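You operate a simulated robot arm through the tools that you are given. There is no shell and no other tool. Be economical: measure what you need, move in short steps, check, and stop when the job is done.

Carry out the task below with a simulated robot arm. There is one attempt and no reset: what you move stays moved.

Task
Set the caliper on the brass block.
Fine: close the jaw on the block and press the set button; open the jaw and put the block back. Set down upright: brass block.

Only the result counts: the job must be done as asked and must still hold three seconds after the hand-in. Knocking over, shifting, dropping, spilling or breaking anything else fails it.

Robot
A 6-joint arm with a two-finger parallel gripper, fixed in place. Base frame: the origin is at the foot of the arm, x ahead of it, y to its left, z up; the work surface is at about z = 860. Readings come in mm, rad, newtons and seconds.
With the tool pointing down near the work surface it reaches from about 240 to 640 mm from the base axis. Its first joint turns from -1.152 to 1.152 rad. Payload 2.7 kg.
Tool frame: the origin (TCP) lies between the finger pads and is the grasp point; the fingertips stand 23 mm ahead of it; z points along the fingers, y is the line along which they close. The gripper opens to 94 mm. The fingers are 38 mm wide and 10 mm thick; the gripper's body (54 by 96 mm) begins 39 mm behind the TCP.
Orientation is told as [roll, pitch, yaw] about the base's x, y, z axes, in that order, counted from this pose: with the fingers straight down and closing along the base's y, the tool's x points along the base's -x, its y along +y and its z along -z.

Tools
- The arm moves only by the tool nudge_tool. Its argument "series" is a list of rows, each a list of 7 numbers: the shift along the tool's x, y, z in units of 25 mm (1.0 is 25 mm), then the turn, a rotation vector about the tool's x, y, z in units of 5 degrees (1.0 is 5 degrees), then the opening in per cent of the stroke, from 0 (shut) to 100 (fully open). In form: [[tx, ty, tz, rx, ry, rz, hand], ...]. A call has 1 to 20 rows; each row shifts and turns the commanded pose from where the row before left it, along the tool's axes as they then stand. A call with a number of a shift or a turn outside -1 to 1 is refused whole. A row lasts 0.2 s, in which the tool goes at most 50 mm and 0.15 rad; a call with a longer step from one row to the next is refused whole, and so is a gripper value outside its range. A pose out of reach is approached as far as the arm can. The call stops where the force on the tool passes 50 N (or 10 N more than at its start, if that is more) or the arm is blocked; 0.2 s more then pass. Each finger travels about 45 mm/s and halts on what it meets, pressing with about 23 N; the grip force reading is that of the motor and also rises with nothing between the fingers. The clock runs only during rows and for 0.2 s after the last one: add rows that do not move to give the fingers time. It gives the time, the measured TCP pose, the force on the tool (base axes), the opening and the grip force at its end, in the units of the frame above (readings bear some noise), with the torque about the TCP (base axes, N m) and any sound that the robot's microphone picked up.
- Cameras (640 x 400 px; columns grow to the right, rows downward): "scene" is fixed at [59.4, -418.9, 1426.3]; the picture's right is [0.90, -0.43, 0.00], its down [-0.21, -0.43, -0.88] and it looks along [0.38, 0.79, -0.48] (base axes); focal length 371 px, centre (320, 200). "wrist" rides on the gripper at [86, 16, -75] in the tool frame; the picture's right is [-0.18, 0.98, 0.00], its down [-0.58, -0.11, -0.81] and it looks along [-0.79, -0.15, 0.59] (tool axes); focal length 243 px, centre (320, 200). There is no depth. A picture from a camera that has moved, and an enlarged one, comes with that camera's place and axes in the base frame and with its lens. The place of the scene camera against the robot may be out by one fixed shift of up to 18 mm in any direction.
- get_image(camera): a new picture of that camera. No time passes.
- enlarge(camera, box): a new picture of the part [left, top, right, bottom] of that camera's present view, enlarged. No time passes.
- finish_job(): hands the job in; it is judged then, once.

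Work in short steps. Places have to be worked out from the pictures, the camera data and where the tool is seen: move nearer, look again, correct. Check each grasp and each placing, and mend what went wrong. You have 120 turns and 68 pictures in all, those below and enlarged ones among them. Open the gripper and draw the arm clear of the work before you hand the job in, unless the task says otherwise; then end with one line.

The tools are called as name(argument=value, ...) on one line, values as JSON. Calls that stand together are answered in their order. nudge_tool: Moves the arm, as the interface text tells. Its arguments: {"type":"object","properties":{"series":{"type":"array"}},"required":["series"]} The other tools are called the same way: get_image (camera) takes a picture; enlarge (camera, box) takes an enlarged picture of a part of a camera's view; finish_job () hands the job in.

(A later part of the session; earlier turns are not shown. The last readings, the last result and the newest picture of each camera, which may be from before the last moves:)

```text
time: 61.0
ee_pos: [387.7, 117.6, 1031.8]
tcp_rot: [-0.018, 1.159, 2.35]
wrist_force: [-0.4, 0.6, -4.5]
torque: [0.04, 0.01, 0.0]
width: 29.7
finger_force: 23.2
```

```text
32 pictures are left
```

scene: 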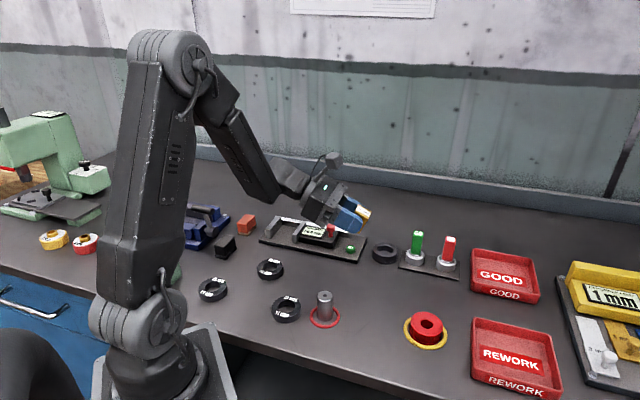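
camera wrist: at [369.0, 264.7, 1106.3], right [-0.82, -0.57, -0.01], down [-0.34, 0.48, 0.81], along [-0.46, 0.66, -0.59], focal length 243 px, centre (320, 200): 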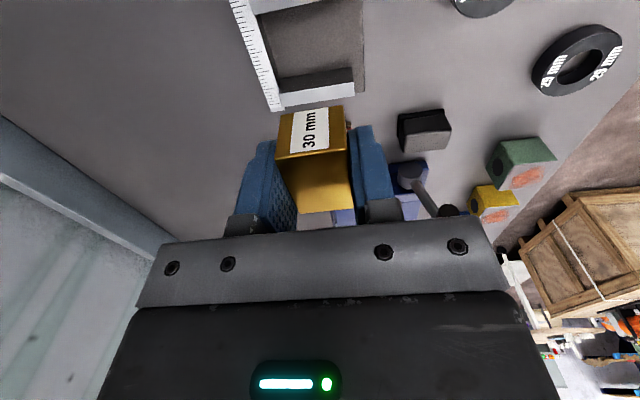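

The tilt works. I'll add about 10° more tilt and lower toward the table.

nudge_tool(series=[[0, 0, 0, 0, 0.7, 0, 0], [0, 0, 0, 0, 0.7, 0, 0], [0, 0, 0, 0, 0.7, 0, 0], [0, 0, 0, 0, 0, 0, 0], [-0.3, 0, 0.069, 0, 0, 0, 0], [-0.6, 0, 0.139, 0, 0, 0, 0], [-0.7, 0, 0.162, 0, 0, 0, 0], [-0.7, 0, 0.162, 0, 0, 0, 0], [-0.7, 0, 0.162, 0, 0, 0, 0], [-0.6, 0, 0.139, 0, 0, 0, 0], [-0.6, 0, 0.139, 0, 0, 0, 0], [-0.4, 0, 0.092, 0, 0, 0, 0], [0, 0, 0, 0, 0, 0, 0], [0, 0, 0, 0, 0, 0, 0]])

enlarge(camera="scene", box=[260, 190, 440, 330])

```text
time: 64.0
ee_pos: [387.7, 119.4, 912.7]
tcp_rot: [-0.032, 1.339, 2.336]
wrist_force: [-1.2, -0.1, -4.0]
torque: [0.02, 0.04, 0.0]
width: 29.6
finger_force: 22.5
```

```text
2.86 times, centred on (350, 260) of scene
camera zoom: at [59.4, -418.9, 1426.3], right [0.9, -0.43, 0.0], down [-0.21, -0.43, -0.88], along [0.38, 0.79, -0.48], focal length 1060 px, centre (234, 29)
```

zoom: 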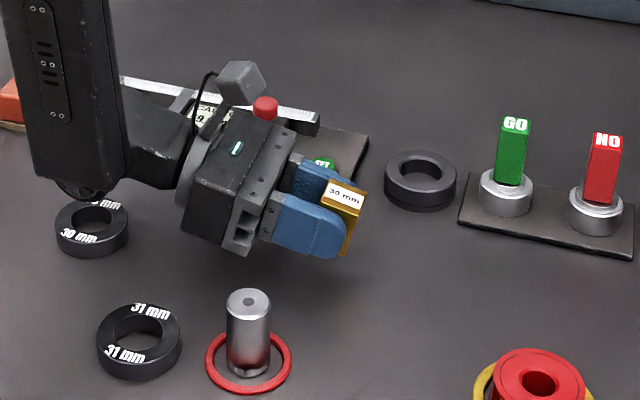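

The arm's elbow lump is close above the 30 mm ring, so before lowering further I'll shift forward about 50 mm along the pointing direction.

nudge_tool(series=[[0.09, 0, 0.39, 0, 0, 0, 0], [0.09, 0, 0.39, 0, 0, 0, 0], [0.09, 0, 0.39, 0, 0, 0, 0], [0.09, 0, 0.39, 0, 0, 0, 0], [0.09, 0, 0.39, 0, 0, 0, 0], [0, 0, 0, 0, 0, 0, 0]])

get_image(camera="scene")

```text
time: 65.4
ee_pos: [425.7, 83.6, 912.8]
tcp_rot: [-0.029, 1.339, 2.34]
wrist_force: [-0.1, -0.3, -3.4]
torque: [0.0, -0.01, -0.01]
width: 29.6
finger_force: 22.7
```

```text
30 pictures are left
```

scene: 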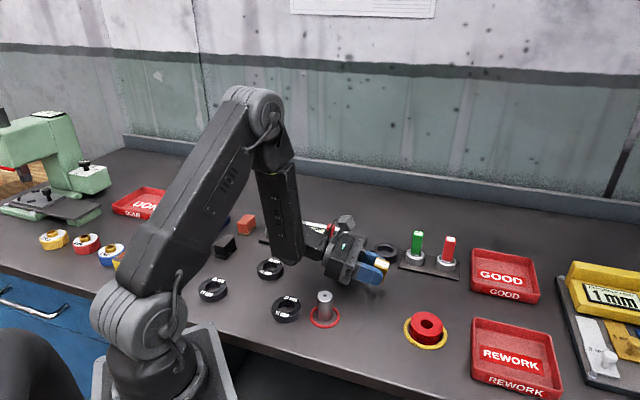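

The lump is clear now, so I'll lower slowly until contact.

nudge_tool(series=[[-0.2, 0, 0.047, 0, 0, 0, 0], [-0.3, 0, 0.071, 0, 0, 0, 0], [-0.2, 0, 0.047, 0, 0, 0, 0], [0, 0, 0, 0, 0, 0, 0]])

enlarge(camera="scene", box=[260, 190, 440, 330])

```text
time: 66.4
ee_pos: [425.6, 84.1, 896.8]
tcp_rot: [-0.039, 1.343, 2.33]
wrist_force: [-10.2, 1.0, 21.3]
torque: [0.73, 1.63, 0.24]
width: 29.8
finger_force: 23.1
```

```text
2.86 times, centred on (350, 260) of scene
camera zoom: at [58.9, -419.0, 1426.3], right [0.9, -0.43, 0.0], down [-0.21, -0.43, -0.88], along [0.38, 0.79, -0.48], focal length 1060 px, centre (234, 29)
```

zoom: 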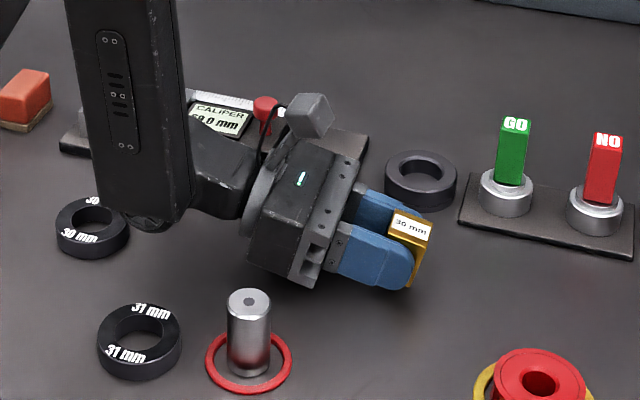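

The torque puts the contact about 75 mm behind the TCP: it's the flange touching, not the block. I'll back up, reduce the tilt to about 66°, and lower again.

nudge_tool(series=[[0.4, 0, -0.094, 0, 0, 0, 0], [0.4, 0, -0.094, 0, 0, 0, 0], [0, 0, 0, 0, -0.8, 0, 0], [0, 0, 0, 0, -0.8, 0, 0], [0, 0, 0, 0, -0.6, 0, 0], [0, 0, 0, 0, 0, 0, 0], [-0.3, 0, 0.133, 0, 0, 0, 0], [-0.3, 0, 0.133, 0, 0, 0, 0], [-0.1, 0, 0.044, 0, 0, 0, 0], [0, 0, 0, 0, 0, 0, 0]])

```text
time: 68.6
ee_pos: [425.8, 84.6, 896.6]
tcp_rot: [-0.016, 1.149, 2.351]
wrist_force: [0.4, 0.1, -2.9]
torque: [0.01, 0.04, 0.01]
width: 30.1
finger_force: 22.9
```

No contact yet at 896.6 (the block corner should touch near 890). I'll continue slowly.

nudge_tool(series=[[-0.1, 0, 0.044, 0, 0, 0, 0], [-0.08, 0, 0.036, 0, 0, 0, 0], [0, 0, 0, 0, 0, 0, 0]])

nudge_tool(series=[[-0.06, 0, 0.027, 0, 0, 0, 0], [0, 0, 0, 0, 0, 0, 0]])

nudge_tool(series=[[-0.06, 0, 0.027, 0, 0, 0, 0], [0, 0, 0, 0, 0, 0, 0]])

enlarge(camera="scene", box=[320, 220, 420, 310])

```text
time: 69.4
ee_pos: [426.9, 85.2, 891.5]
tcp_rot: [-0.018, 1.148, 2.35]
wrist_force: [-0.4, 0.8, -4.0]
torque: [0.01, 0.02, 0.0]
width: 29.9
finger_force: 23.1
```

```text
time: 70.0
ee_pos: [426.2, 84.3, 889.2]
tcp_rot: [-0.017, 1.148, 2.351]
wrist_force: [0.4, 0.4, -3.5]
torque: [0.05, 0.02, -0.02]
width: 29.9
finger_force: 23.2
```

```text
time: 70.6
ee_pos: [424.9, 85.3, 888.2]
tcp_rot: [-0.018, 1.147, 2.35]
wrist_force: [1.4, -0.2, -2.6]
torque: [0.04, 0.01, 0.0]
width: 29.9
finger_force: 23.0
```

```text
4.44 times, centred on (370, 265) of scene
camera zoom: at [59.4, -418.9, 1426.3], right [0.9, -0.43, 0.0], down [-0.21, -0.43, -0.88], along [0.38, 0.79, -0.48], focal length 1649 px, centre (98, -89)
```

zoom: 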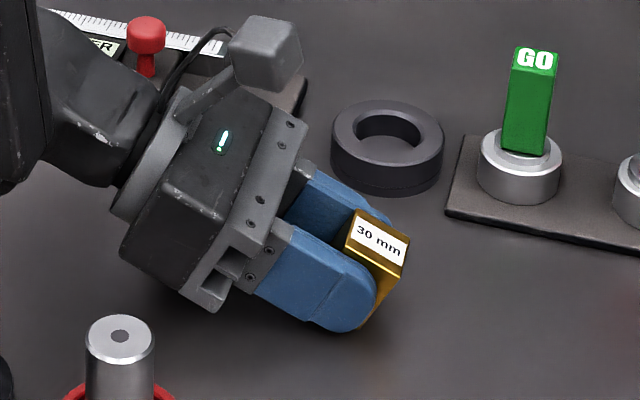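

nudge_tool(series=[[-0.05, 0, 0.022, 0, 0, 0, 0], [0, 0, 0, 0, 0, 0, 0]])

nudge_tool(series=[[-0.05, 0, 0.022, 0, 0, 0, 0], [0, 0, 0, 0, 0, 0, 0]])

nudge_tool(series=[[-0.05, 0, 0.022, 0, 0, 0, 0], [0, 0, 0, 0, 0, 0, 0]])

```text
time: 71.2
ee_pos: [426.0, 84.4, 888.6]
tcp_rot: [-0.02, 1.152, 2.349]
wrist_force: [-2.0, -1.4, 8.0]
torque: [-0.24, 0.11, -0.05]
width: 29.9
finger_force: 23.1
```

```text
time: 71.8
ee_pos: [424.7, 85.0, 887.0]
tcp_rot: [-0.025, 1.152, 2.342]
wrist_force: [0.5, -2.6, 17.5]
torque: [-0.52, -0.01, 0.03]
width: 29.6
finger_force: 23.0
```

```text
time: 72.4
ee_pos: [425.2, 85.5, 886.3]
tcp_rot: [-0.022, 1.158, 2.346]
wrist_force: [-7.0, 2.6, 30.6]
torque: [-0.67, 0.24, -0.27]
width: 29.7
finger_force: 23.4
```

The fingertip and block corner are at table level. I'll ease up 1 mm and release gently so the block settles onto its base.

nudge_tool(series=[[0.06, 0, -0.027, 0, 0, 0, 0], [0, 0, 0, 0, 0, 0, 0], [0, 0, 0, 0, 0, 0, 31], [0, 0, 0, 0, 0, 0, 33], [0, 0, 0, 0, 0, 0, 36], [0, 0, 0, 0, 0, 0, 40], [0, 0, 0, 0, 0, 0, 50], [0, 0, 0, 0, 0, 0, 50]])

enlarge(camera="scene", box=[320, 220, 420, 310])

```text
time: 74.2
ee_pos: [425.9, 84.1, 886.7]
tcp_rot: [-0.021, 1.151, 2.351]
wrist_force: [5.6, 11.7, 14.7]
torque: [-0.04, -0.07, 0.05]
width: 41.2
finger_force: 0.0
```

```text
4.44 times, centred on (370, 265) of scene
camera zoom: at [59.3, -418.6, 1426.4], right [0.9, -0.43, 0.0], down [-0.21, -0.43, -0.88], along [0.38, 0.79, -0.48], focal length 1649 px, centre (98, -89)
```

zoom: 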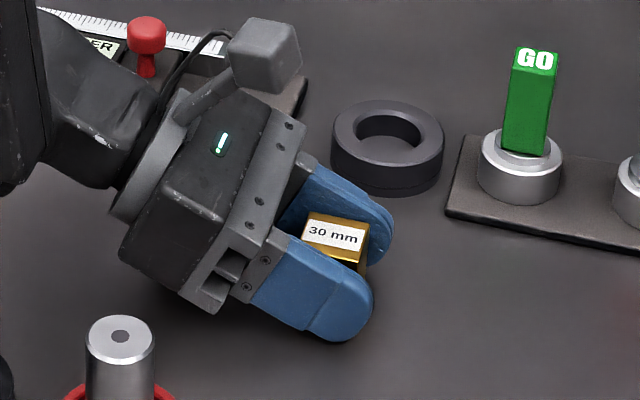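

The block stands upright with the label on top. I'll withdraw along the tool axis.

nudge_tool(series=[[0.05, 0, -0.05, 0, 0, 0, 54], [0, 0, -0.2, 0, 0, 0, 54], [0, 0, -0.4, 0, 0, 0, 54], [0, 0, -0.6, 0, 0, 0, 54], [0, 0, -0.7, 0, 0, 0, 54], [0, 0, -0.7, 0, 0, 0, 54], [0.3, 0, -0.7, 0, 0, 0, 54], [0.5, 0, -0.5, 0, 0, 0, 54], [0.7, 0, 0, 0, 0, 0, 54], [0.7, 0, 0, 0, 0, 0, 54], [0.7, 0, 0, 0, 0, 0, 54], [0.7, 0, 0, 0, 0, 0, 54], [0, 0, 0, 0, 0, 0, 54]])

get_image(camera="scene")

```text
time: 77.0
ee_pos: [386.9, 118.7, 1008.0]
tcp_rot: [-0.017, 1.148, 2.351]
wrist_force: [0.0, 0.4, 0.2]
torque: [0.02, 0.03, 0.01]
width: 50.9
finger_force: 0.0
```

```text
26 pictures are left
```

scene: 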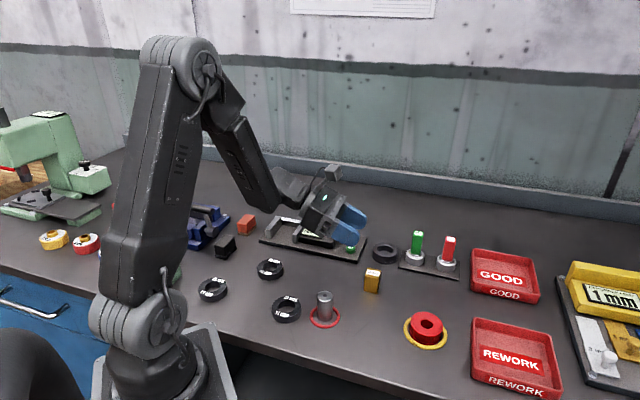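

The block stands upright near its home and nothing else is disturbed. I'll untilt and look down on it.

nudge_tool(series=[[0.5, 0, 0, 0, -0.9, 0, 54], [0.5, 0, 0, 0, -0.9, 0, 54], [0, 0, 0, 0, -0.9, 0, 54], [0, 0, 0, 0, -0.9, 0, 54], [0, 0, 0, 0, -0.9, 0, 60], [0, 0, 0, 0, -0.9, 0, 80], [0, 0, 0, 0, -0.9, 0, 80], [0, 0, 0, 0, -0.9, 0, 80], [0, 0, 0, 0, -0.9, 0, 80], [0, 0, 0, 0, -0.9, 0, 80], [0, 0, 0, 0, -0.9, 0, 80], [0, 0, 0, 0, -0.9, 0, 80], [0, 0, 0, 0, -0.9, 0, 80], [0, 0, 0, 0, -0.9, 0, 80], [0, 0, 0, 0, -0.56, 0, 80], [0, 0, 0, 0, 0, 0, 80]])

enlarge(camera="scene", box=[340, 250, 404, 310])

```text
time: 80.4
ee_pos: [395.3, 111.7, 1032.3]
tcp_rot: [-0.006, 0.002, 2.367]
wrist_force: [-0.4, -0.3, 0.7]
torque: [-0.03, -0.02, 0.02]
width: 75.1
finger_force: 0.0
```

```text
6.67 times, centred on (372, 280) of scene
camera zoom: at [59.4, -418.9, 1426.3], right [0.9, -0.43, 0.0], down [-0.21, -0.43, -0.88], along [0.38, 0.79, -0.48], focal length 2474 px, centre (-27, -333)
```

zoom: 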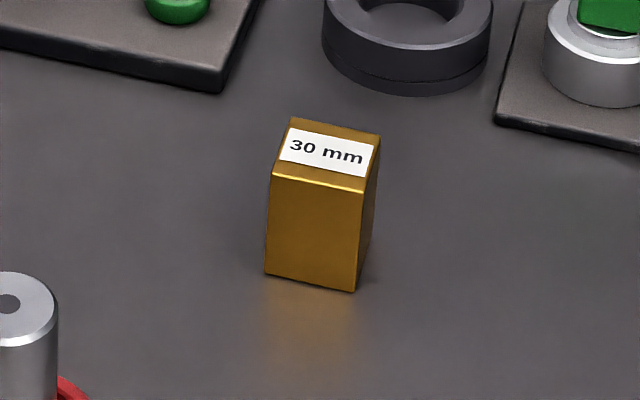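

The block is upright, about (11.5, 3) mm from its original spot, with the same orientation. I'll go above it with the 6 mm offset and check.

nudge_tool(series=[[0.5, -0.02, 0, 0, 0, -0.38, 80], [0.7, -0.025, 0.4, 0, 0, 0, 80], [0.69, -0.025, 0.7, 0, 0, 0, 80], [0, 0, 0.8, 0, 0, 0, 80], [0, 0, 0.8, 0, 0, 0, 80], [0, 0, 0.6, 0, 0, 0, 80], [0, 0, 0.35, 0, 0, 0, 80], [0, 0, 0, 0, 0, 0, 80], [0, 0, 0, 0, 0, 0, 80]])

get_image(camera="wrist")

```text
time: 82.4
ee_pos: [432.1, 82.0, 941.0]
tcp_rot: [-0.006, 0.001, 2.402]
wrist_force: [-0.7, -0.2, 0.1]
torque: [0.01, 0.01, -0.01]
width: 75.4
finger_force: 0.1
```

```text
24 pictures are left
camera wrist: at [483.6, 10.3, 1013.3], right [-0.8, -0.6, -0.01], down [-0.36, 0.47, 0.81], along [-0.48, 0.65, -0.59], focal length 243 px, centre (320, 200)
```

wrist: 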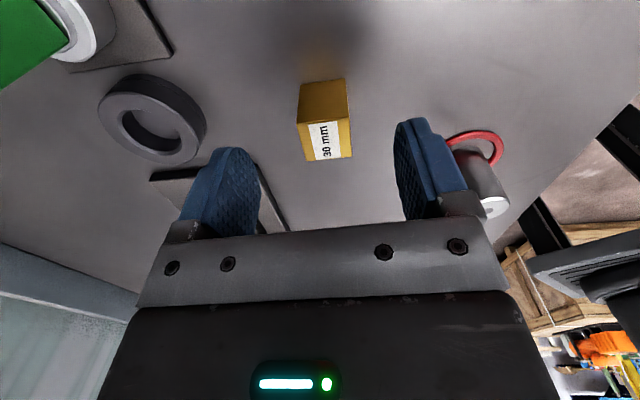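

The block is at tool offset (-10.6, +1.5). I'll correct, descend, grip and test-lift.

nudge_tool(series=[[-0.16, 0.06, 0, 0, 0, 0.25, 80], [0, 0, 0.5, 0, 0, 0, 80], [0, 0, 0.6, 0, 0, 0, 80], [0, 0, 0.6, 0, 0, 0, 80], [0, 0, 0.54, 0, 0, 0, 80], [0, 0, 0, 0, 0, 0, 60], [0, 0, 0, 0, 0, 0, 40], [0, 0, 0, 0, 0, 0, 0], [0, 0, 0, 0, 0, 0, 0], [0, 0, 0, 0, 0, 0, 0], [0, 0, 0, 0, 0, 0, 0], [0, 0, 0, 0, 0, 0, 0]])

nudge_tool(series=[[0, 0, -0.1, 0, 0, 0, 0], [0, 0, -0.2, 0, 0, 0, 0], [0, 0, -0.3, 0, 0, 0, 0], [0, 0, -0.5, 0, 0, 0, 0], [0, 0, -0.6, 0, 0, 0, 0], [0, 0, -0.7, 0, 0, 0, 0], [0, 0, -0.7, 0, 0, 0, 0], [0, 0, -0.5, 0, 0, 0, 0], [0, 0, -0.3, 0, 0, 0, 0], [0, 0, -0.1, 0, 0, 0, 0], [0, 0, 0, 0, 0, 0, 0]])

get_image(camera="wrist")

```text
time: 85.0
ee_pos: [428.8, 81.4, 883.9]
tcp_rot: [-0.007, -0.001, 2.377]
wrist_force: [-0.6, -0.1, -0.3]
torque: [-0.03, 0.0, 0.01]
width: 29.7
finger_force: 22.8
```

```text
time: 87.4
ee_pos: [428.1, 82.3, 983.7]
tcp_rot: [-0.006, -0.001, 2.38]
wrist_force: [-0.4, -0.3, -2.5]
torque: [0.0, -0.05, -0.02]
width: 30.0
finger_force: 22.8
```

```text
23 pictures are left
camera wrist: at [478.9, 10.1, 1056.6], right [-0.81, -0.58, -0.01], down [-0.35, 0.48, 0.81], along [-0.47, 0.66, -0.59], focal length 243 px, centre (320, 200)
```

wrist: 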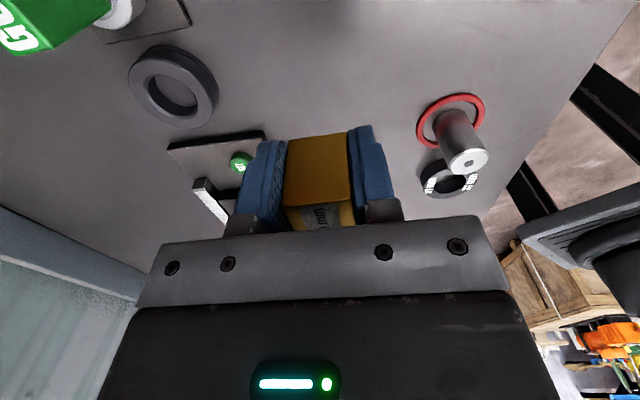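

The block is held upright, its face protruding about 3 mm past the fingers on the fixed-jaw side. I'll carry it to the gap, aiming the envelope at the centre of the gap.

nudge_tool(series=[[-0.2, -0.083, 0, 0, 0, 0.14, 0], [-0.4, -0.166, 0, 0, 0, 0, 0], [-0.6, -0.249, 0, 0, 0, 0, 0], [-0.7, -0.291, 0, 0, 0, 0, 0], [-0.7, -0.291, 0, 0, 0, 0, 0], [-0.7, -0.291, 0, 0, 0, 0, 0], [-0.7, -0.291, 0, 0, 0, 0, 0], [-0.7, -0.291, 0, 0, 0, 0, 0], [-0.7, -0.291, 0, 0, 0, 0, 0], [-0.7, -0.291, 0, 0, 0, 0, 0], [-0.7, -0.291, 0, 0, 0, 0, 0], [-0.7, -0.291, 0, 0, 0, 0, 0], [-0.7, -0.291, 0, 0, 0, 0, 0], [-0.6, -0.249, 0, 0, 0, 0, 0], [-0.5, -0.208, 0, 0, 0, 0, 0], [-0.4, -0.166, 0, 0, 0, 0, 0], [-0.26, -0.108, 0, 0, 0, 0, 0], [0, 0, 0, 0, 0, 0, 0], [0, 0, 0, 0, 0, 0, 0]])

nudge_tool(series=[[0, 0, 0.3, 0, 0, 0, 0], [0, 0, 0.5, 0, 0, 0, 0], [0, 0, 0.5, 0, 0, 0, 0], [0, 0, 0.3, 0, 0, 0, 0], [0, 0, 0, 0, 0, 0, 0], [0, 0, 0, 0, 0, 0, 0]])

get_image(camera="wrist")

enlarge(camera="scene", box=[240, 180, 380, 270])

```text
time: 91.4
ee_pos: [324.5, 330.6, 982.9]
tcp_rot: [-0.007, 0.0, 2.364]
wrist_force: [-0.3, 0.1, -2.5]
torque: [0.01, -0.01, -0.01]
width: 30.0
finger_force: 22.5
```

```text
time: 92.8
ee_pos: [324.5, 331.2, 943.6]
tcp_rot: [-0.008, -0.001, 2.364]
wrist_force: [-1.1, 0.6, -1.7]
torque: [-0.05, 0.02, 0.01]
width: 29.9
finger_force: 23.1
```

```text
22 pictures are left
camera wrist: at [373.1, 258.7, 1016.9], right [-0.82, -0.57, -0.01], down [-0.34, 0.48, 0.81], along [-0.46, 0.66, -0.59], focal length 243 px, centre (320, 200)
```

wrist: 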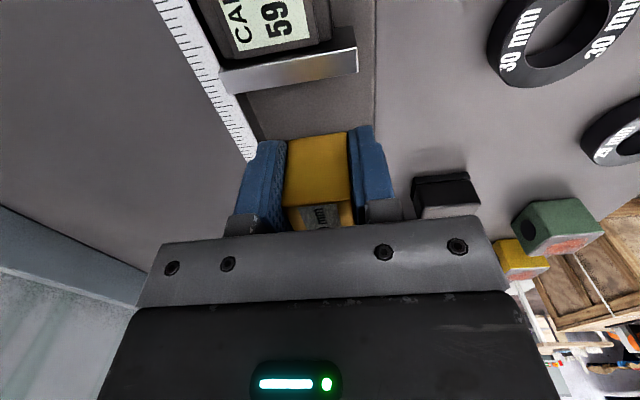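

```text
4.44 times, centred on (310, 225) of scene
camera zoom: at [59.4, -418.9, 1426.3], right [0.9, -0.43, 0.0], down [-0.21, -0.43, -0.88], along [0.38, 0.79, -0.48], focal length 1649 px, centre (364, 89)
```

zoom: 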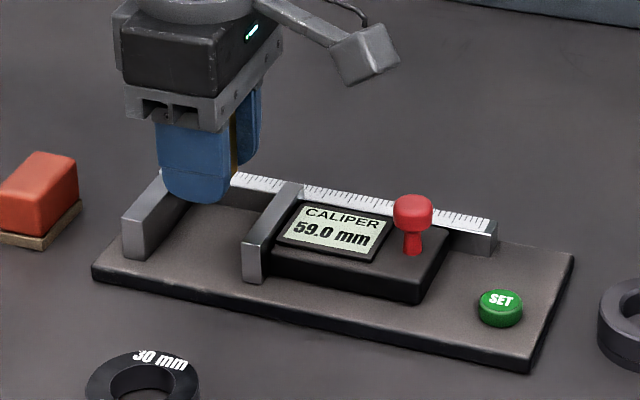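

Reconciling all the views puts the jaw top at ≈903, the fixed face at s≈35 and the moving face at s≈-25, so I clipped the fixed jaw by about 1 mm before. I'll shift 3 mm to centre and lower step by step, watching the force.

nudge_tool(series=[[-0.13, 0, 0, 0, 0, 0, 0], [0, 0, 0.3, 0, 0, 0, 0], [0, 0, 0.4, 0, 0, 0, 0], [0, 0, 0.3, 0, 0, 0, 0], [0, 0, 0, 0, 0, 0, 0]])

enlarge(camera="scene", box=[240, 180, 380, 270])

```text
time: 94.0
ee_pos: [321.5, 333.0, 919.7]
tcp_rot: [-0.006, 0.001, 2.364]
wrist_force: [0.0, -0.4, -2.2]
torque: [-0.01, -0.04, -0.01]
width: 29.8
finger_force: 23.1
```

```text
4.44 times, centred on (310, 225) of scene
camera zoom: at [59.4, -418.9, 1426.3], right [0.9, -0.43, 0.0], down [-0.21, -0.43, -0.88], along [0.38, 0.79, -0.48], focal length 1649 px, centre (364, 89)
```

zoom: 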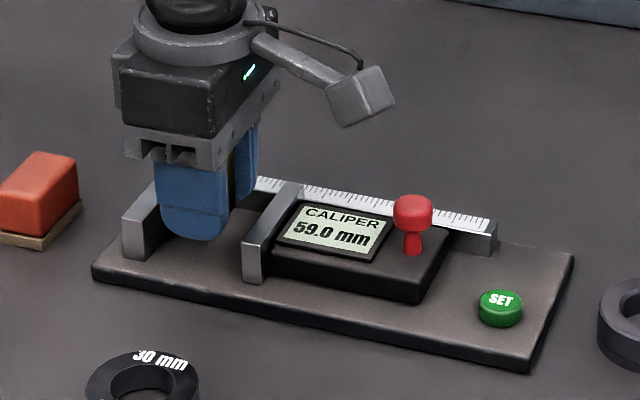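

There's no contact and the block is already between the jaws. I'll continue down slowly.

nudge_tool(series=[[0, 0, 0.3, 0, 0, 0, 0], [0, 0, 0.3, 0, 0, 0, 0], [0, 0, 0.15, 0, 0, 0, 0], [0, 0, 0, 0, 0, 0, 0]])

nudge_tool(series=[[0, 0, 0.06, 0, 0, 0, 0], [0, 0, 0, 0, 0, 0, 0]])

nudge_tool(series=[[0, 0, 0.06, 0, 0, 0, 0], [0, 0, 0, 0, 0, 0, 0]])

```text
time: 95.0
ee_pos: [321.6, 333.2, 900.7]
tcp_rot: [-0.006, 0.0, 2.366]
wrist_force: [-0.9, 0.1, -3.6]
torque: [0.03, -0.01, 0.03]
width: 30.1
finger_force: 23.2
```

```text
time: 95.6
ee_pos: [321.9, 333.3, 898.8]
tcp_rot: [-0.006, 0.0, 2.365]
wrist_force: [0.3, 0.2, -3.4]
torque: [-0.01, -0.01, -0.04]
width: 30.0
finger_force: 22.5
```

```text
time: 96.2
ee_pos: [321.0, 332.8, 897.9]
tcp_rot: [-0.007, -0.001, 2.366]
wrist_force: [0.2, 0.2, -2.6]
torque: [0.02, -0.03, -0.01]
width: 29.8
finger_force: 22.4
```

Still carrying the weight with no contact, so I'll keep stepping down.

nudge_tool(series=[[0, 0, 0.06, 0, 0, 0, 0], [0, 0, 0, 0, 0, 0, 0]])

nudge_tool(series=[[0, 0, 0.06, 0, 0, 0, 0], [0, 0, 0, 0, 0, 0, 0]])

nudge_tool(series=[[0, 0, 0.04, 0, 0, 0, 0], [0, 0, 0, 0, 0, 0, 0]])

```text
time: 96.8
ee_pos: [322.8, 332.7, 896.0]
tcp_rot: [-0.006, -0.001, 2.364]
wrist_force: [1.1, 0.6, -3.0]
torque: [-0.01, 0.0, -0.03]
width: 30.0
finger_force: 22.6
```

```text
time: 97.4
ee_pos: [320.9, 334.0, 895.8]
tcp_rot: [-0.01, 0.002, 2.367]
wrist_force: [-4.6, -5.6, 19.5]
torque: [-0.28, 0.43, 0.09]
width: 30.0
finger_force: 23.3
```

```text
time: 98.0
ee_pos: [322.5, 333.5, 895.0]
tcp_rot: [-0.011, 0.001, 2.367]
wrist_force: [-3.2, -4.5, 31.1]
torque: [-0.45, 0.66, 0.04]
width: 29.9
finger_force: 22.7
```

Contact with the plate at about 872, with the block bottom essentially on it. I'll ease up slightly, release, and rise.

nudge_tool(series=[[0, 0, -0.03, 0, 0, 0, 0], [0, 0, 0, 0, 0, 0, 31], [0, 0, 0, 0, 0, 0, 33], [0, 0, 0, 0, 0, 0, 38], [0, 0, 0, 0, 0, 0, 44], [0, 0, 0, 0, 0, 0, 48], [0, 0, 0, 0, 0, 0, 48]])

nudge_tool(series=[[0, 0, -0.2, 0, 0, 0, 48], [0, 0, -0.4, 0, 0, 0, 48], [0, 0, -0.7, 0, 0, 0, 48], [0, 0, -0.7, 0, 0, 0, 48], [0, 0, -0.7, 0, 0, 0, 48], [0, 0, -0.7, 0, 0, 0, 48], [0, 0, 0, 0, 0, 0, 48]])

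enlarge(camera="scene", box=[240, 180, 380, 270])

get_image(camera="wrist")

```text
time: 99.6
ee_pos: [322.0, 334.8, 895.6]
tcp_rot: [-0.011, 0.001, 2.366]
wrist_force: [13.1, 9.5, 17.6]
torque: [-0.02, 0.18, -0.02]
width: 38.3
finger_force: 0.1
```

```text
time: 101.2
ee_pos: [321.6, 332.9, 980.6]
tcp_rot: [-0.006, 0.0, 2.366]
wrist_force: [-0.1, 0.5, -0.1]
torque: [0.0, 0.0, 0.01]
width: 45.1
finger_force: 0.1
```

```text
4.44 times, centred on (310, 225) of scene
camera zoom: at [59.4, -418.9, 1426.3], right [0.9, -0.43, 0.0], down [-0.21, -0.43, -0.88], along [0.38, 0.79, -0.48], focal length 1649 px, centre (364, 89)
```

zoom: 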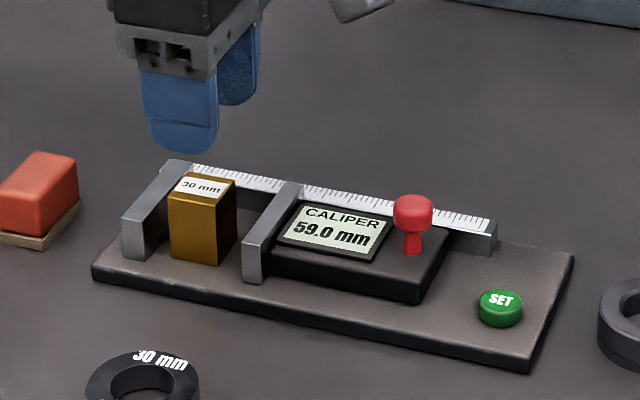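

```text
18 pictures are left
camera wrist: at [371.1, 259.4, 1052.7], right [-0.82, -0.57, -0.01], down [-0.34, 0.48, 0.81], along [-0.46, 0.66, -0.59], focal length 243 px, centre (320, 200)
```

wrist: 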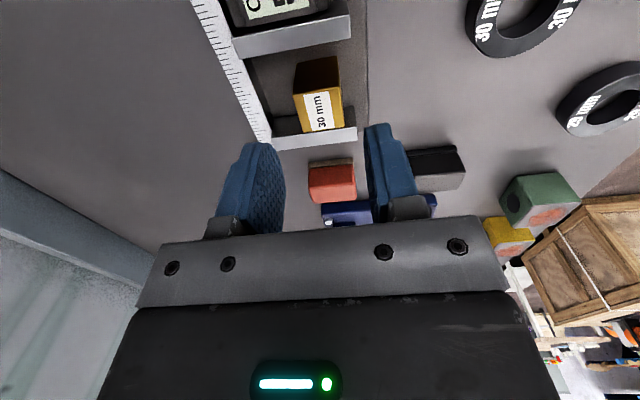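

The block stands upright between the jaws. Next is the knob, which I estimate at (412, 261) with its top ≈927. I'll move above it and check.

nudge_tool(series=[[0.5, -0.06, 0, 0, 0, 0, 55], [0.8, -0.08, 0, 0, 0, 0, 55], [0.8, -0.08, 0, 0, 0, 0, 55], [0.8, -0.08, 0, 0, 0, 0, 55], [0.8, -0.08, 0, 0, 0, 0, 55], [0.6, -0.07, 0, 0, 0, 0, 55], [0.32, -0.04, 0, 0, 0, 0, 55], [0, 0, 0, 0, 0, 0, 55], [0, 0, 0, 0, 0, 0, 55]])

get_image(camera="wrist")

```text
time: 103.2
ee_pos: [412.5, 260.8, 980.3]
tcp_rot: [-0.007, 0.0, 2.367]
wrist_force: [0.2, -0.4, -0.2]
torque: [0.04, -0.03, 0.0]
width: 51.7
finger_force: 0.0
```

```text
17 pictures are left
camera wrist: at [461.3, 188.1, 1053.7], right [-0.82, -0.57, -0.01], down [-0.34, 0.48, 0.81], along [-0.46, 0.66, -0.59], focal length 243 px, centre (320, 200)
```

wrist: 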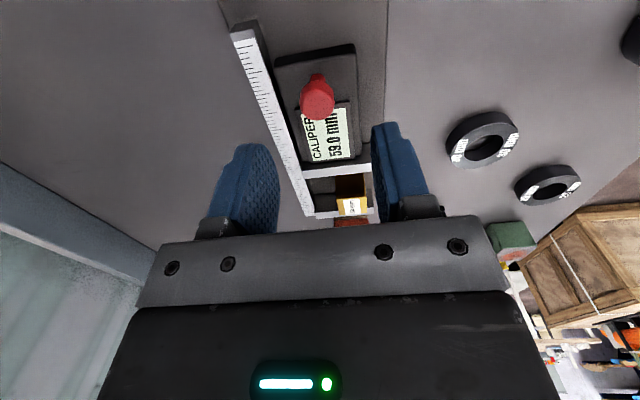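

The knob is within about 5 mm of the TCP. I'll correct, descend around the cap, and grip it.

nudge_tool(series=[[0.2, -0.03, 0.3, 0, 0, 0, 55], [0, 0, 0.5, 0, 0, 0, 55], [0, 0, 0.5, 0, 0, 0, 55], [0, 0, 0.5, 0, 0, 0, 55], [0, 0, 0.3, 0, 0, 0, 55], [0, 0, 0, 0, 0, 0, 55], [0, 0, 0, 0, 0, 0, 0], [0, 0, 0, 0, 0, 0, 0], [0, 0, 0, 0, 0, 0, 0], [0, 0, 0, 0, 0, 0, 0]])

enlarge(camera="scene", box=[240, 180, 380, 270])

```text
time: 105.4
ee_pos: [417.2, 258.4, 927.4]
tcp_rot: [-0.007, 0.0, 2.366]
wrist_force: [9.6, 9.8, -5.6]
torque: [-0.28, 0.23, -0.09]
width: 21.8
finger_force: 45.4
```

```text
4.44 times, centred on (310, 225) of scene
camera zoom: at [59.7, -418.6, 1426.4], right [0.9, -0.43, 0.0], down [-0.21, -0.43, -0.88], along [0.38, 0.79, -0.48], focal length 1649 px, centre (364, 89)
```

zoom: 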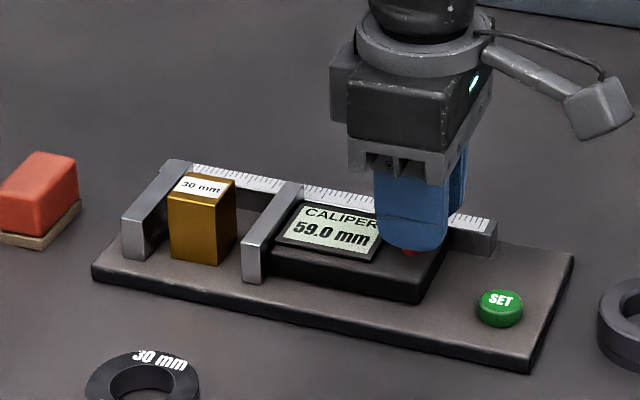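

The cap is gripped (21.8 mm) with a slight side load. I'll relieve 1 mm sideways and slide the jaw toward the block.

nudge_tool(series=[[0, -0.05, 0, 0, 0, 0, 0], [-0.1, 0, 0, 0, 0, 0, 0], [-0.2, 0, 0, 0, 0, 0, 0], [-0.2, 0, 0, 0, 0, 0, 0], [0, 0, 0, 0, 0, 0, 0]])

enlarge(camera="scene", box=[240, 180, 380, 270])

```text
time: 106.6
ee_pos: [408.6, 267.7, 927.6]
tcp_rot: [-0.006, 0.001, 2.365]
wrist_force: [1.0, -0.8, 1.3]
torque: [-0.69, 0.04, 0.05]
width: 21.6
finger_force: 45.2
```

```text
4.44 times, centred on (310, 225) of scene
camera zoom: at [59.4, -418.9, 1426.3], right [0.9, -0.43, 0.0], down [-0.21, -0.43, -0.88], along [0.38, 0.79, -0.48], focal length 1649 px, centre (364, 89)
```

zoom: 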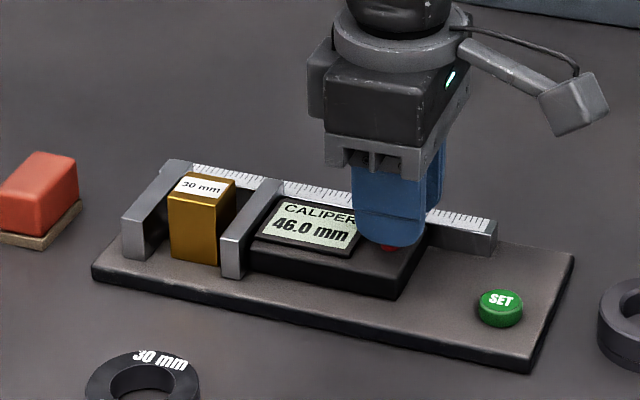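

The jaw slides, and the display reads 46.0. I'll push the remaining 16 mm plus a little press.

nudge_tool(series=[[-0.15, 0, 0, 0, 0, 0, 0], [-0.15, 0, 0, 0, 0, 0, 0], [-0.15, 0, 0, 0, 0, 0, 0], [-0.1, 0, 0, 0, 0, 0, 0], [-0.06, 0, 0, 0, 0, 0, 0], [-0.05, 0, 0, 0, 0, 0, 0], [0, 0, 0, 0, 0, 0, 0]])

enlarge(camera="scene", box=[240, 180, 380, 270])

```text
time: 108.2
ee_pos: [396.0, 278.8, 926.2]
tcp_rot: [-0.01, 0.003, 2.364]
wrist_force: [1.5, -0.8, 6.9]
torque: [-0.26, 0.48, -0.05]
width: 21.7
finger_force: 44.6
```

```text
4.44 times, centred on (310, 225) of scene
camera zoom: at [59.3, -419.0, 1426.3], right [0.9, -0.43, 0.0], down [-0.21, -0.43, -0.88], along [0.38, 0.79, -0.48], focal length 1649 px, centre (364, 89)
```

zoom: 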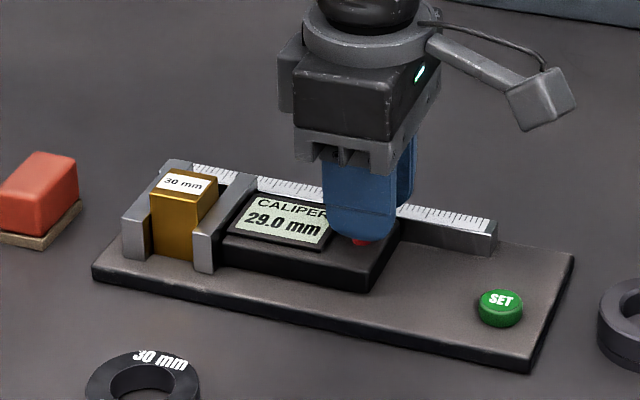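

The display reads 29.0 without noticeable push force. The caliper may have an offset, so I'll press further until there is real resistance.

nudge_tool(series=[[-0.04, 0, 0, 0, 0, 0, 0], [-0.04, 0, 0, 0, 0, 0, 0], [0, 0, 0, 0, 0, 0, 0]])

nudge_tool(series=[[-0.04, 0, 0, 0, 0, 0, 0], [-0.04, 0, 0, 0, 0, 0, 0], [0, 0, 0, 0, 0, 0, 0]])

enlarge(camera="scene", box=[250, 200, 350, 260])

```text
time: 109.0
ee_pos: [397.1, 278.7, 927.4]
tcp_rot: [-0.009, 0.004, 2.365]
wrist_force: [20.8, -11.7, 0.2]
torque: [-0.04, 0.58, -0.14]
width: 21.4
finger_force: 45.0
```

```text
time: 109.8
ee_pos: [397.3, 279.7, 927.3]
tcp_rot: [-0.009, 0.007, 2.365]
wrist_force: [32.5, -16.2, -2.4]
torque: [-0.3, 0.22, -0.1]
width: 21.7
finger_force: 44.7
```

```text
6.40 times, centred on (300, 230) of scene
camera zoom: at [60.3, -419.3, 1426.1], right [0.9, -0.43, 0.0], down [-0.21, -0.43, -0.88], along [0.38, 0.79, -0.48], focal length 2375 px, centre (448, 8)
```

zoom: 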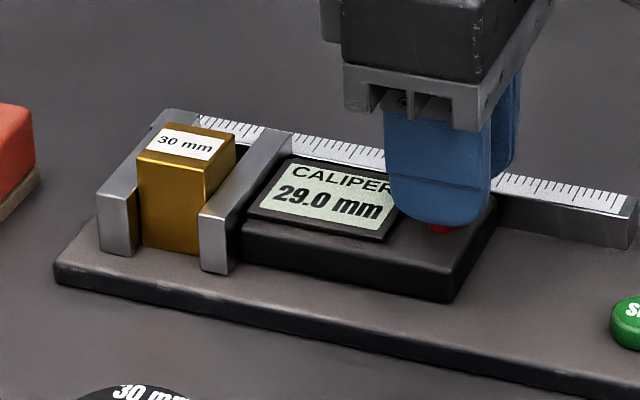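

The jaw is firmly closed (about 36 N) and still reads 29.0, so the caliper carries a -1 offset that SET should correct. I'll ease the push partially, release the knob and rise.

nudge_tool(series=[[0.1, 0, 0, 0, 0, 0, 0], [0, 0, 0, 0, 0, 0, 30], [0, 0, 0, 0, 0, 0, 50], [0, 0, 0, 0, 0, 0, 55], [0, 0, 0, 0, 0, 0, 55], [0, 0, -0.4, 0, 0, 0, 55], [0, 0, -0.7, 0, 0, 0, 55], [0, 0, -0.7, 0, 0, 0, 55], [0, 0, -0.4, 0, 0, 0, 55], [0, 0, 0, 0, 0, 0, 55]])

enlarge(camera="scene", box=[240, 190, 380, 270])

```text
time: 112.0
ee_pos: [394.2, 282.3, 982.9]
tcp_rot: [-0.006, -0.001, 2.367]
wrist_force: [-0.1, -0.6, -0.3]
torque: [0.0, 0.0, 0.0]
width: 51.6
finger_force: 0.0
```

```text
4.57 times, centred on (310, 230) of scene
camera zoom: at [59.4, -418.9, 1426.3], right [0.9, -0.43, 0.0], down [-0.21, -0.43, -0.88], along [0.38, 0.79, -0.48], focal length 1696 px, centre (366, 63)
```

zoom: 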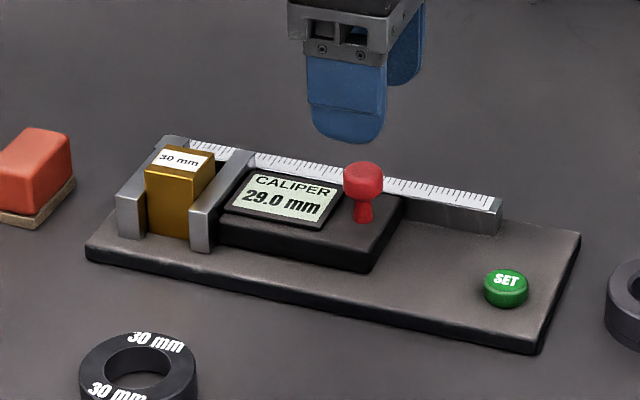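

The jaw holds position. Two views agree that the SET button is at (438, 206), so I'll go above it with the fingers shut.

nudge_tool(series=[[0.4, 0.11, 0, 0, 0, 0, 30], [0.8, 0.22, 0, 0, 0, 0, 0], [0.8, 0.22, 0, 0, 0, 0, 0], [0.8, 0.22, 0, 0, 0, 0, 0], [0.6, 0.17, 0.4, 0, 0, 0, 0], [0, 0, 0.6, 0, 0, 0, 0], [0, 0, 0.6, 0, 0, 0, 0], [0, 0, 0.5, 0, 0, 0, 0], [0, 0, 0, 0, 0, 0, 0]])

enlarge(camera="scene", box=[300, 190, 400, 270])

get_image(camera="wrist")

```text
time: 114.0
ee_pos: [440.3, 204.6, 930.5]
tcp_rot: [-0.008, 0.0, 2.366]
wrist_force: [0.0, 0.0, 0.5]
torque: [-0.01, -0.01, -0.01]
width: 0.1
finger_force: 23.0
```

```text
5.00 times, centred on (350, 230) of scene
camera zoom: at [59.4, -418.9, 1426.3], right [0.9, -0.43, 0.0], down [-0.21, -0.43, -0.88], along [0.38, 0.79, -0.48], focal length 1856 px, centre (170, 50)
```

zoom: 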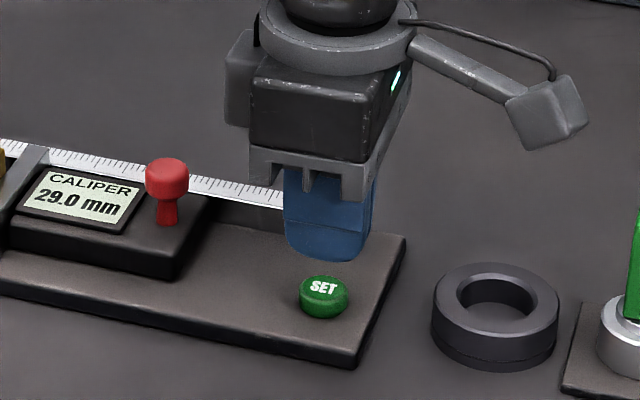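

```text
10 pictures are left
camera wrist: at [489.3, 131.0, 1002.6], right [-0.82, -0.57, -0.01], down [-0.34, 0.48, 0.81], along [-0.46, 0.66, -0.59], focal length 243 px, centre (320, 200)
```

wrist: 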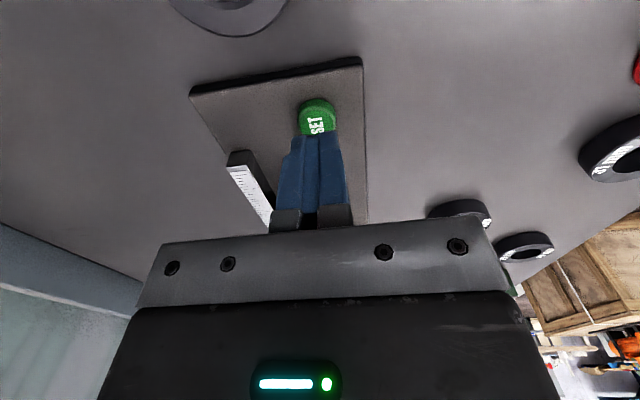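

The TCP is over the button within 2 mm. I'll press down slowly.

nudge_tool(series=[[0.04, -0.04, 0.3, 0, 0, 0, 0], [0, 0, 0.3, 0, 0, 0, 0], [0, 0, 0.15, 0, 0, 0, 0], [0, 0, 0, 0, 0, 0, 0]])

nudge_tool(series=[[0, 0, 0.06, 0, 0, 0, 0], [0, 0, 0.06, 0, 0, 0, 0], [0, 0, 0, 0, 0, 0, 0]])

nudge_tool(series=[[0, 0, 0.06, 0, 0, 0, 0], [0, 0, 0.06, 0, 0, 0, 0], [0, 0, 0, 0, 0, 0, 0]])

```text
time: 115.0
ee_pos: [441.3, 205.0, 910.4]
tcp_rot: [-0.006, -0.001, 2.366]
wrist_force: [-0.1, -0.3, -0.8]
torque: [0.02, -0.01, 0.0]
width: 0.3
finger_force: 23.3
```

```text
time: 115.8
ee_pos: [441.4, 204.8, 906.1]
tcp_rot: [-0.007, 0.002, 2.365]
wrist_force: [-0.3, -0.3, 0.6]
torque: [0.0, -0.01, 0.0]
width: 0.1
finger_force: 23.1
```

```text
time: 116.6
ee_pos: [442.3, 204.4, 904.8]
tcp_rot: [-0.007, 0.002, 2.367]
wrist_force: [0.8, 0.4, 0.6]
torque: [0.01, -0.06, -0.02]
width: 0.0
finger_force: 22.8
```

nudge_tool(series=[[0, 0, 0.06, 0, 0, 0, 0], [0, 0, 0.06, 0, 0, 0, 0], [0, 0, 0, 0, 0, 0, 0]])

nudge_tool(series=[[0, 0, 0.06, 0, 0, 0, 0], [0, 0, 0.06, 0, 0, 0, 0], [0, 0, 0, 0, 0, 0, 0]])

```text
time: 117.4
ee_pos: [441.2, 204.3, 901.9]
tcp_rot: [-0.006, 0.003, 2.368]
wrist_force: [1.8, -0.2, 2.8]
torque: [-0.02, -0.06, -0.02]
width: 0.1
finger_force: 22.9
heard: click
```

```text
time: 118.2
ee_pos: [440.9, 204.5, 900.9]
tcp_rot: [-0.008, 0.002, 2.367]
wrist_force: [-12.7, -0.4, 24.4]
torque: [0.05, 0.3, 0.01]
width: 0.0
finger_force: 22.8
```

A click was heard. I'll rise and check the display.

nudge_tool(series=[[0, 0, -0.2, 0, 0, 0, 0], [0, 0, -0.5, 0, 0, 0, 0], [0, 0, -0.8, 0, 0, 0, 0], [0, 0, -0.8, 0, 0, 0, 0], [0, 0, -0.8, 0, 0, 0, 0], [0, 0, 0, 0, 0, 0, 0]])

enlarge(camera="scene", box=[240, 190, 380, 270])

```text
time: 119.6
ee_pos: [440.7, 204.7, 976.2]
tcp_rot: [-0.005, 0.0, 2.366]
wrist_force: [-0.8, -0.6, -0.1]
torque: [-0.02, 0.0, -0.01]
width: 0.1
finger_force: 23.4
```

```text
4.57 times, centred on (310, 230) of scene
camera zoom: at [59.4, -418.9, 1426.3], right [0.9, -0.43, 0.0], down [-0.21, -0.43, -0.88], along [0.38, 0.79, -0.48], focal length 1696 px, centre (366, 63)
```

zoom: 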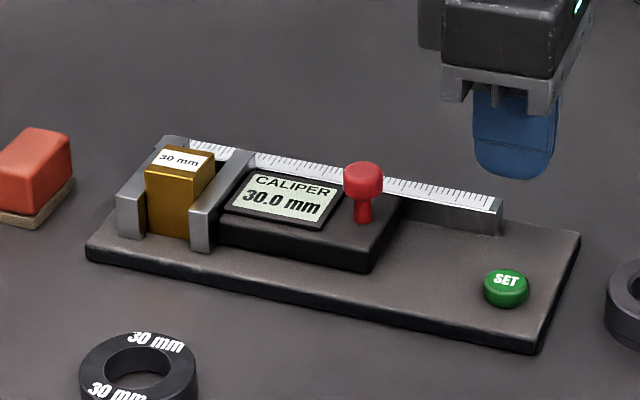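

The display now shows 30.0, so it's set. Next I'll return to the knob, grip it, and open the jaw.

nudge_tool(series=[[-0.4, -0.11, 0, 0, 0, 0, 55], [-0.8, -0.22, 0, 0, 0, 0, 55], [-0.8, -0.22, 0, 0, 0, 0, 55], [-0.8, -0.21, 0, 0, 0, 0, 55], [-0.58, -0.16, 0, 0, 0, 0, 55], [0, 0, 0, 0, 0, 0, 55], [0, 0, 0.5, 0, 0, 0, 55], [0, 0, 0.6, 0, 0, 0, 55], [0, 0, 0.6, 0, 0, 0, 55], [0, 0, 0.26, 0, 0, 0, 55], [0, 0, 0, 0, 0, 0, 55], [0, 0, 0, 0, 0, 0, 0], [0, 0, 0, 0, 0, 0, 0], [0, 0, 0, 0, 0, 0, 0], [0, 0, 0, 0, 0, 0, 0]])

```text
time: 122.8
ee_pos: [395.5, 280.7, 927.0]
tcp_rot: [-0.006, 0.002, 2.364]
wrist_force: [-0.6, -1.6, 0.2]
torque: [-0.45, 0.37, 0.03]
width: 22.0
finger_force: 44.8
```

The knob is gripped cleanly with no side load. I'll slide it back about 29 mm, release, rise, and check.

nudge_tool(series=[[0.1, 0, 0, 0, 0, 0, 0], [0.2, 0, 0, 0, 0, 0, 0], [0.2, 0, 0, 0, 0, 0, 0], [0.2, 0, 0, 0, 0, 0, 0], [0.2, 0, 0, 0, 0, 0, 0], [0.2, 0, 0, 0, 0, 0, 0], [0.1, 0, 0, 0, 0, 0, 0], [0, 0, 0, 0, 0, 0, 0], [0, 0, 0, 0, 0, 0, 40], [0, 0, 0, 0, 0, 0, 55], [0, 0, 0, 0, 0, 0, 55], [0, 0, 0, 0, 0, 0, 55], [0, 0, -0.4, 0, 0, 0, 55], [0, 0, -0.7, 0, 0, 0, 55], [0, 0, -0.7, 0, 0, 0, 55], [0, 0, -0.4, 0, 0, 0, 55], [0, 0, 0, 0, 0, 0, 55]])

enlarge(camera="scene", box=[240, 190, 380, 270])

```text
time: 126.4
ee_pos: [417.4, 259.0, 982.7]
tcp_rot: [-0.006, 0.001, 2.364]
wrist_force: [0.4, 0.7, 0.3]
torque: [0.0, 0.0, -0.03]
width: 51.7
finger_force: 0.1
```

```text
4.57 times, centred on (310, 230) of scene
camera zoom: at [59.4, -418.9, 1426.3], right [0.9, -0.43, 0.0], down [-0.21, -0.43, -0.88], along [0.38, 0.79, -0.48], focal length 1696 px, centre (366, 63)
```

zoom: 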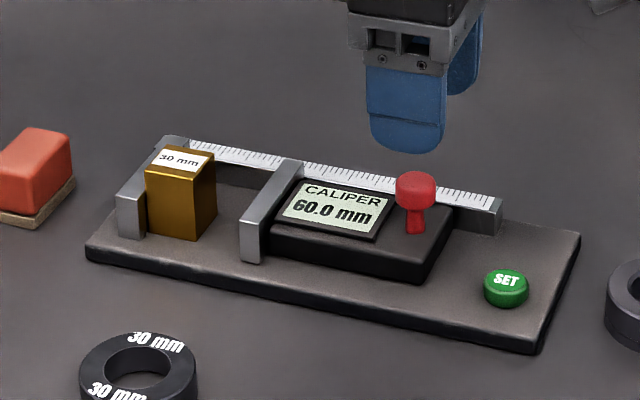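

The jaw is open at 60.0, the same physical place as before. Now I'll go above the block with the grip offset so the fingers clear the fixed jaw.

nudge_tool(series=[[-0.4, 0.045, 0, 0, 0, 0, 55], [-0.8, 0.09, 0, 0, 0, 0, 55], [-0.8, 0.09, 0, 0, 0, 0, 55], [-0.8, 0.09, 0, 0, 0, 0, 55], [-0.8, 0.09, 0, 0, 0, 0, 55], [-0.8, 0.09, 0, 0, 0, 0, 55], [-0.5, 0.05, 0, 0, 0, 0, 55], [-0.23, 0.025, 0.4, 0, 0, 0, 55], [0, 0, 0.6, 0, 0, 0, 55], [0, 0, 0.4, 0, 0, 0, 55], [0, 0, 0, 0, 0, 0, 55], [0, 0, 0, 0, 0, 0, 55]])

get_image(camera="wrist")

```text
time: 129.0
ee_pos: [316.3, 337.3, 947.5]
tcp_rot: [-0.006, 0.001, 2.364]
wrist_force: [-0.2, -1.4, -0.5]
torque: [-0.01, -0.01, -0.05]
width: 51.8
finger_force: 0.1
```

```text
7 pictures are left
camera wrist: at [366.5, 264.4, 1019.7], right [-0.82, -0.57, -0.01], down [-0.34, 0.48, 0.81], along [-0.46, 0.66, -0.59], focal length 243 px, centre (320, 200)
```

wrist: 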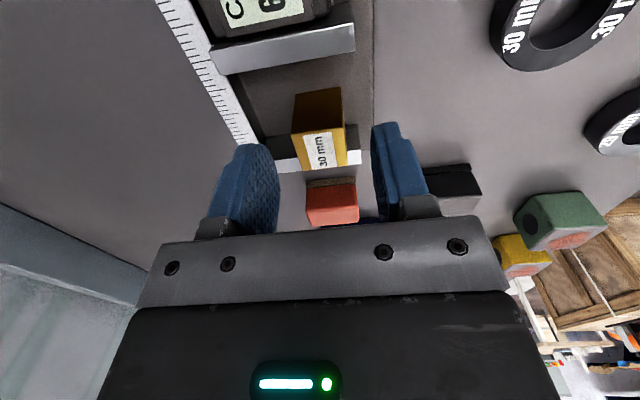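

The block is at tool offset (-13, -1.7). I'll shift to leave about 5 mm of finger clearance to the jaw, descend, grip and test-lift.

nudge_tool(series=[[-0.16, -0.07, 0, 0, 0, 0, 55], [0, 0, 0.4, 0, 0, 0, 55], [0, 0, 0.6, 0, 0, 0, 55], [0, 0, 0.6, 0, 0, 0, 55], [0, 0, 0.4, 0, 0, 0, 55], [0, 0, 0, 0, 0, 0, 55], [0, 0, 0, 0, 0, 0, 40], [0, 0, 0, 0, 0, 0, 0], [0, 0, 0, 0, 0, 0, 0], [0, 0, 0, 0, 0, 0, 0], [0, 0, 0, 0, 0, 0, 0]])

nudge_tool(series=[[0.06, 0, -0.06, 0, 0, 0, 0], [0.06, 0, -0.1, 0, 0, 0, 0], [0, 0, -0.2, 0, 0, 0, 0], [0, 0, -0.4, 0, 0, 0, 0], [0, 0, -0.6, 0, 0, 0, 0], [0, 0, -0.7, 0, 0, 0, 0], [0, 0, -0.7, 0, 0, 0, 0], [0, 0, -0.5, 0, 0, 0, 0], [0, 0, -0.2, 0, 0, 0, 0], [0, 0, 0, 0, 0, 0, 0], [0, 0, 0, 0, 0, 0, 0]])

```text
time: 131.4
ee_pos: [315.4, 342.7, 895.9]
tcp_rot: [-0.007, 0.001, 2.365]
wrist_force: [0.0, -3.1, -0.3]
torque: [-0.06, 0.01, -0.02]
width: 29.9
finger_force: 23.0
```

```text
time: 133.8
ee_pos: [318.1, 340.0, 983.9]
tcp_rot: [-0.007, -0.001, 2.364]
wrist_force: [-0.7, -0.6, -2.3]
torque: [0.0, -0.02, 0.0]
width: 29.7
finger_force: 23.2
```

The block is held. I'll take one look to measure its offset in the hand.

get_image(camera="wrist")

```text
6 pictures are left
camera wrist: at [367.3, 266.8, 1056.6], right [-0.82, -0.57, -0.01], down [-0.34, 0.48, 0.81], along [-0.46, 0.66, -0.59], focal length 243 px, centre (320, 200)
```

wrist: 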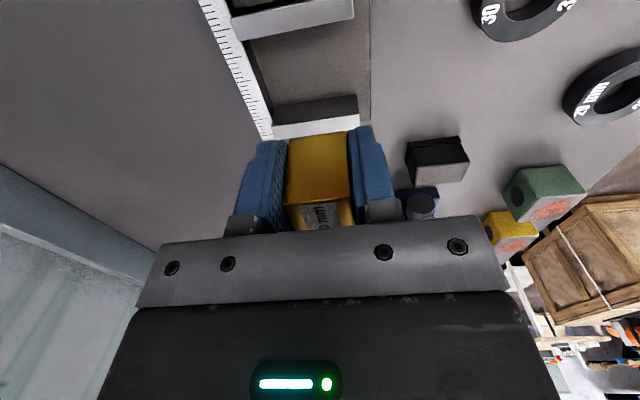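

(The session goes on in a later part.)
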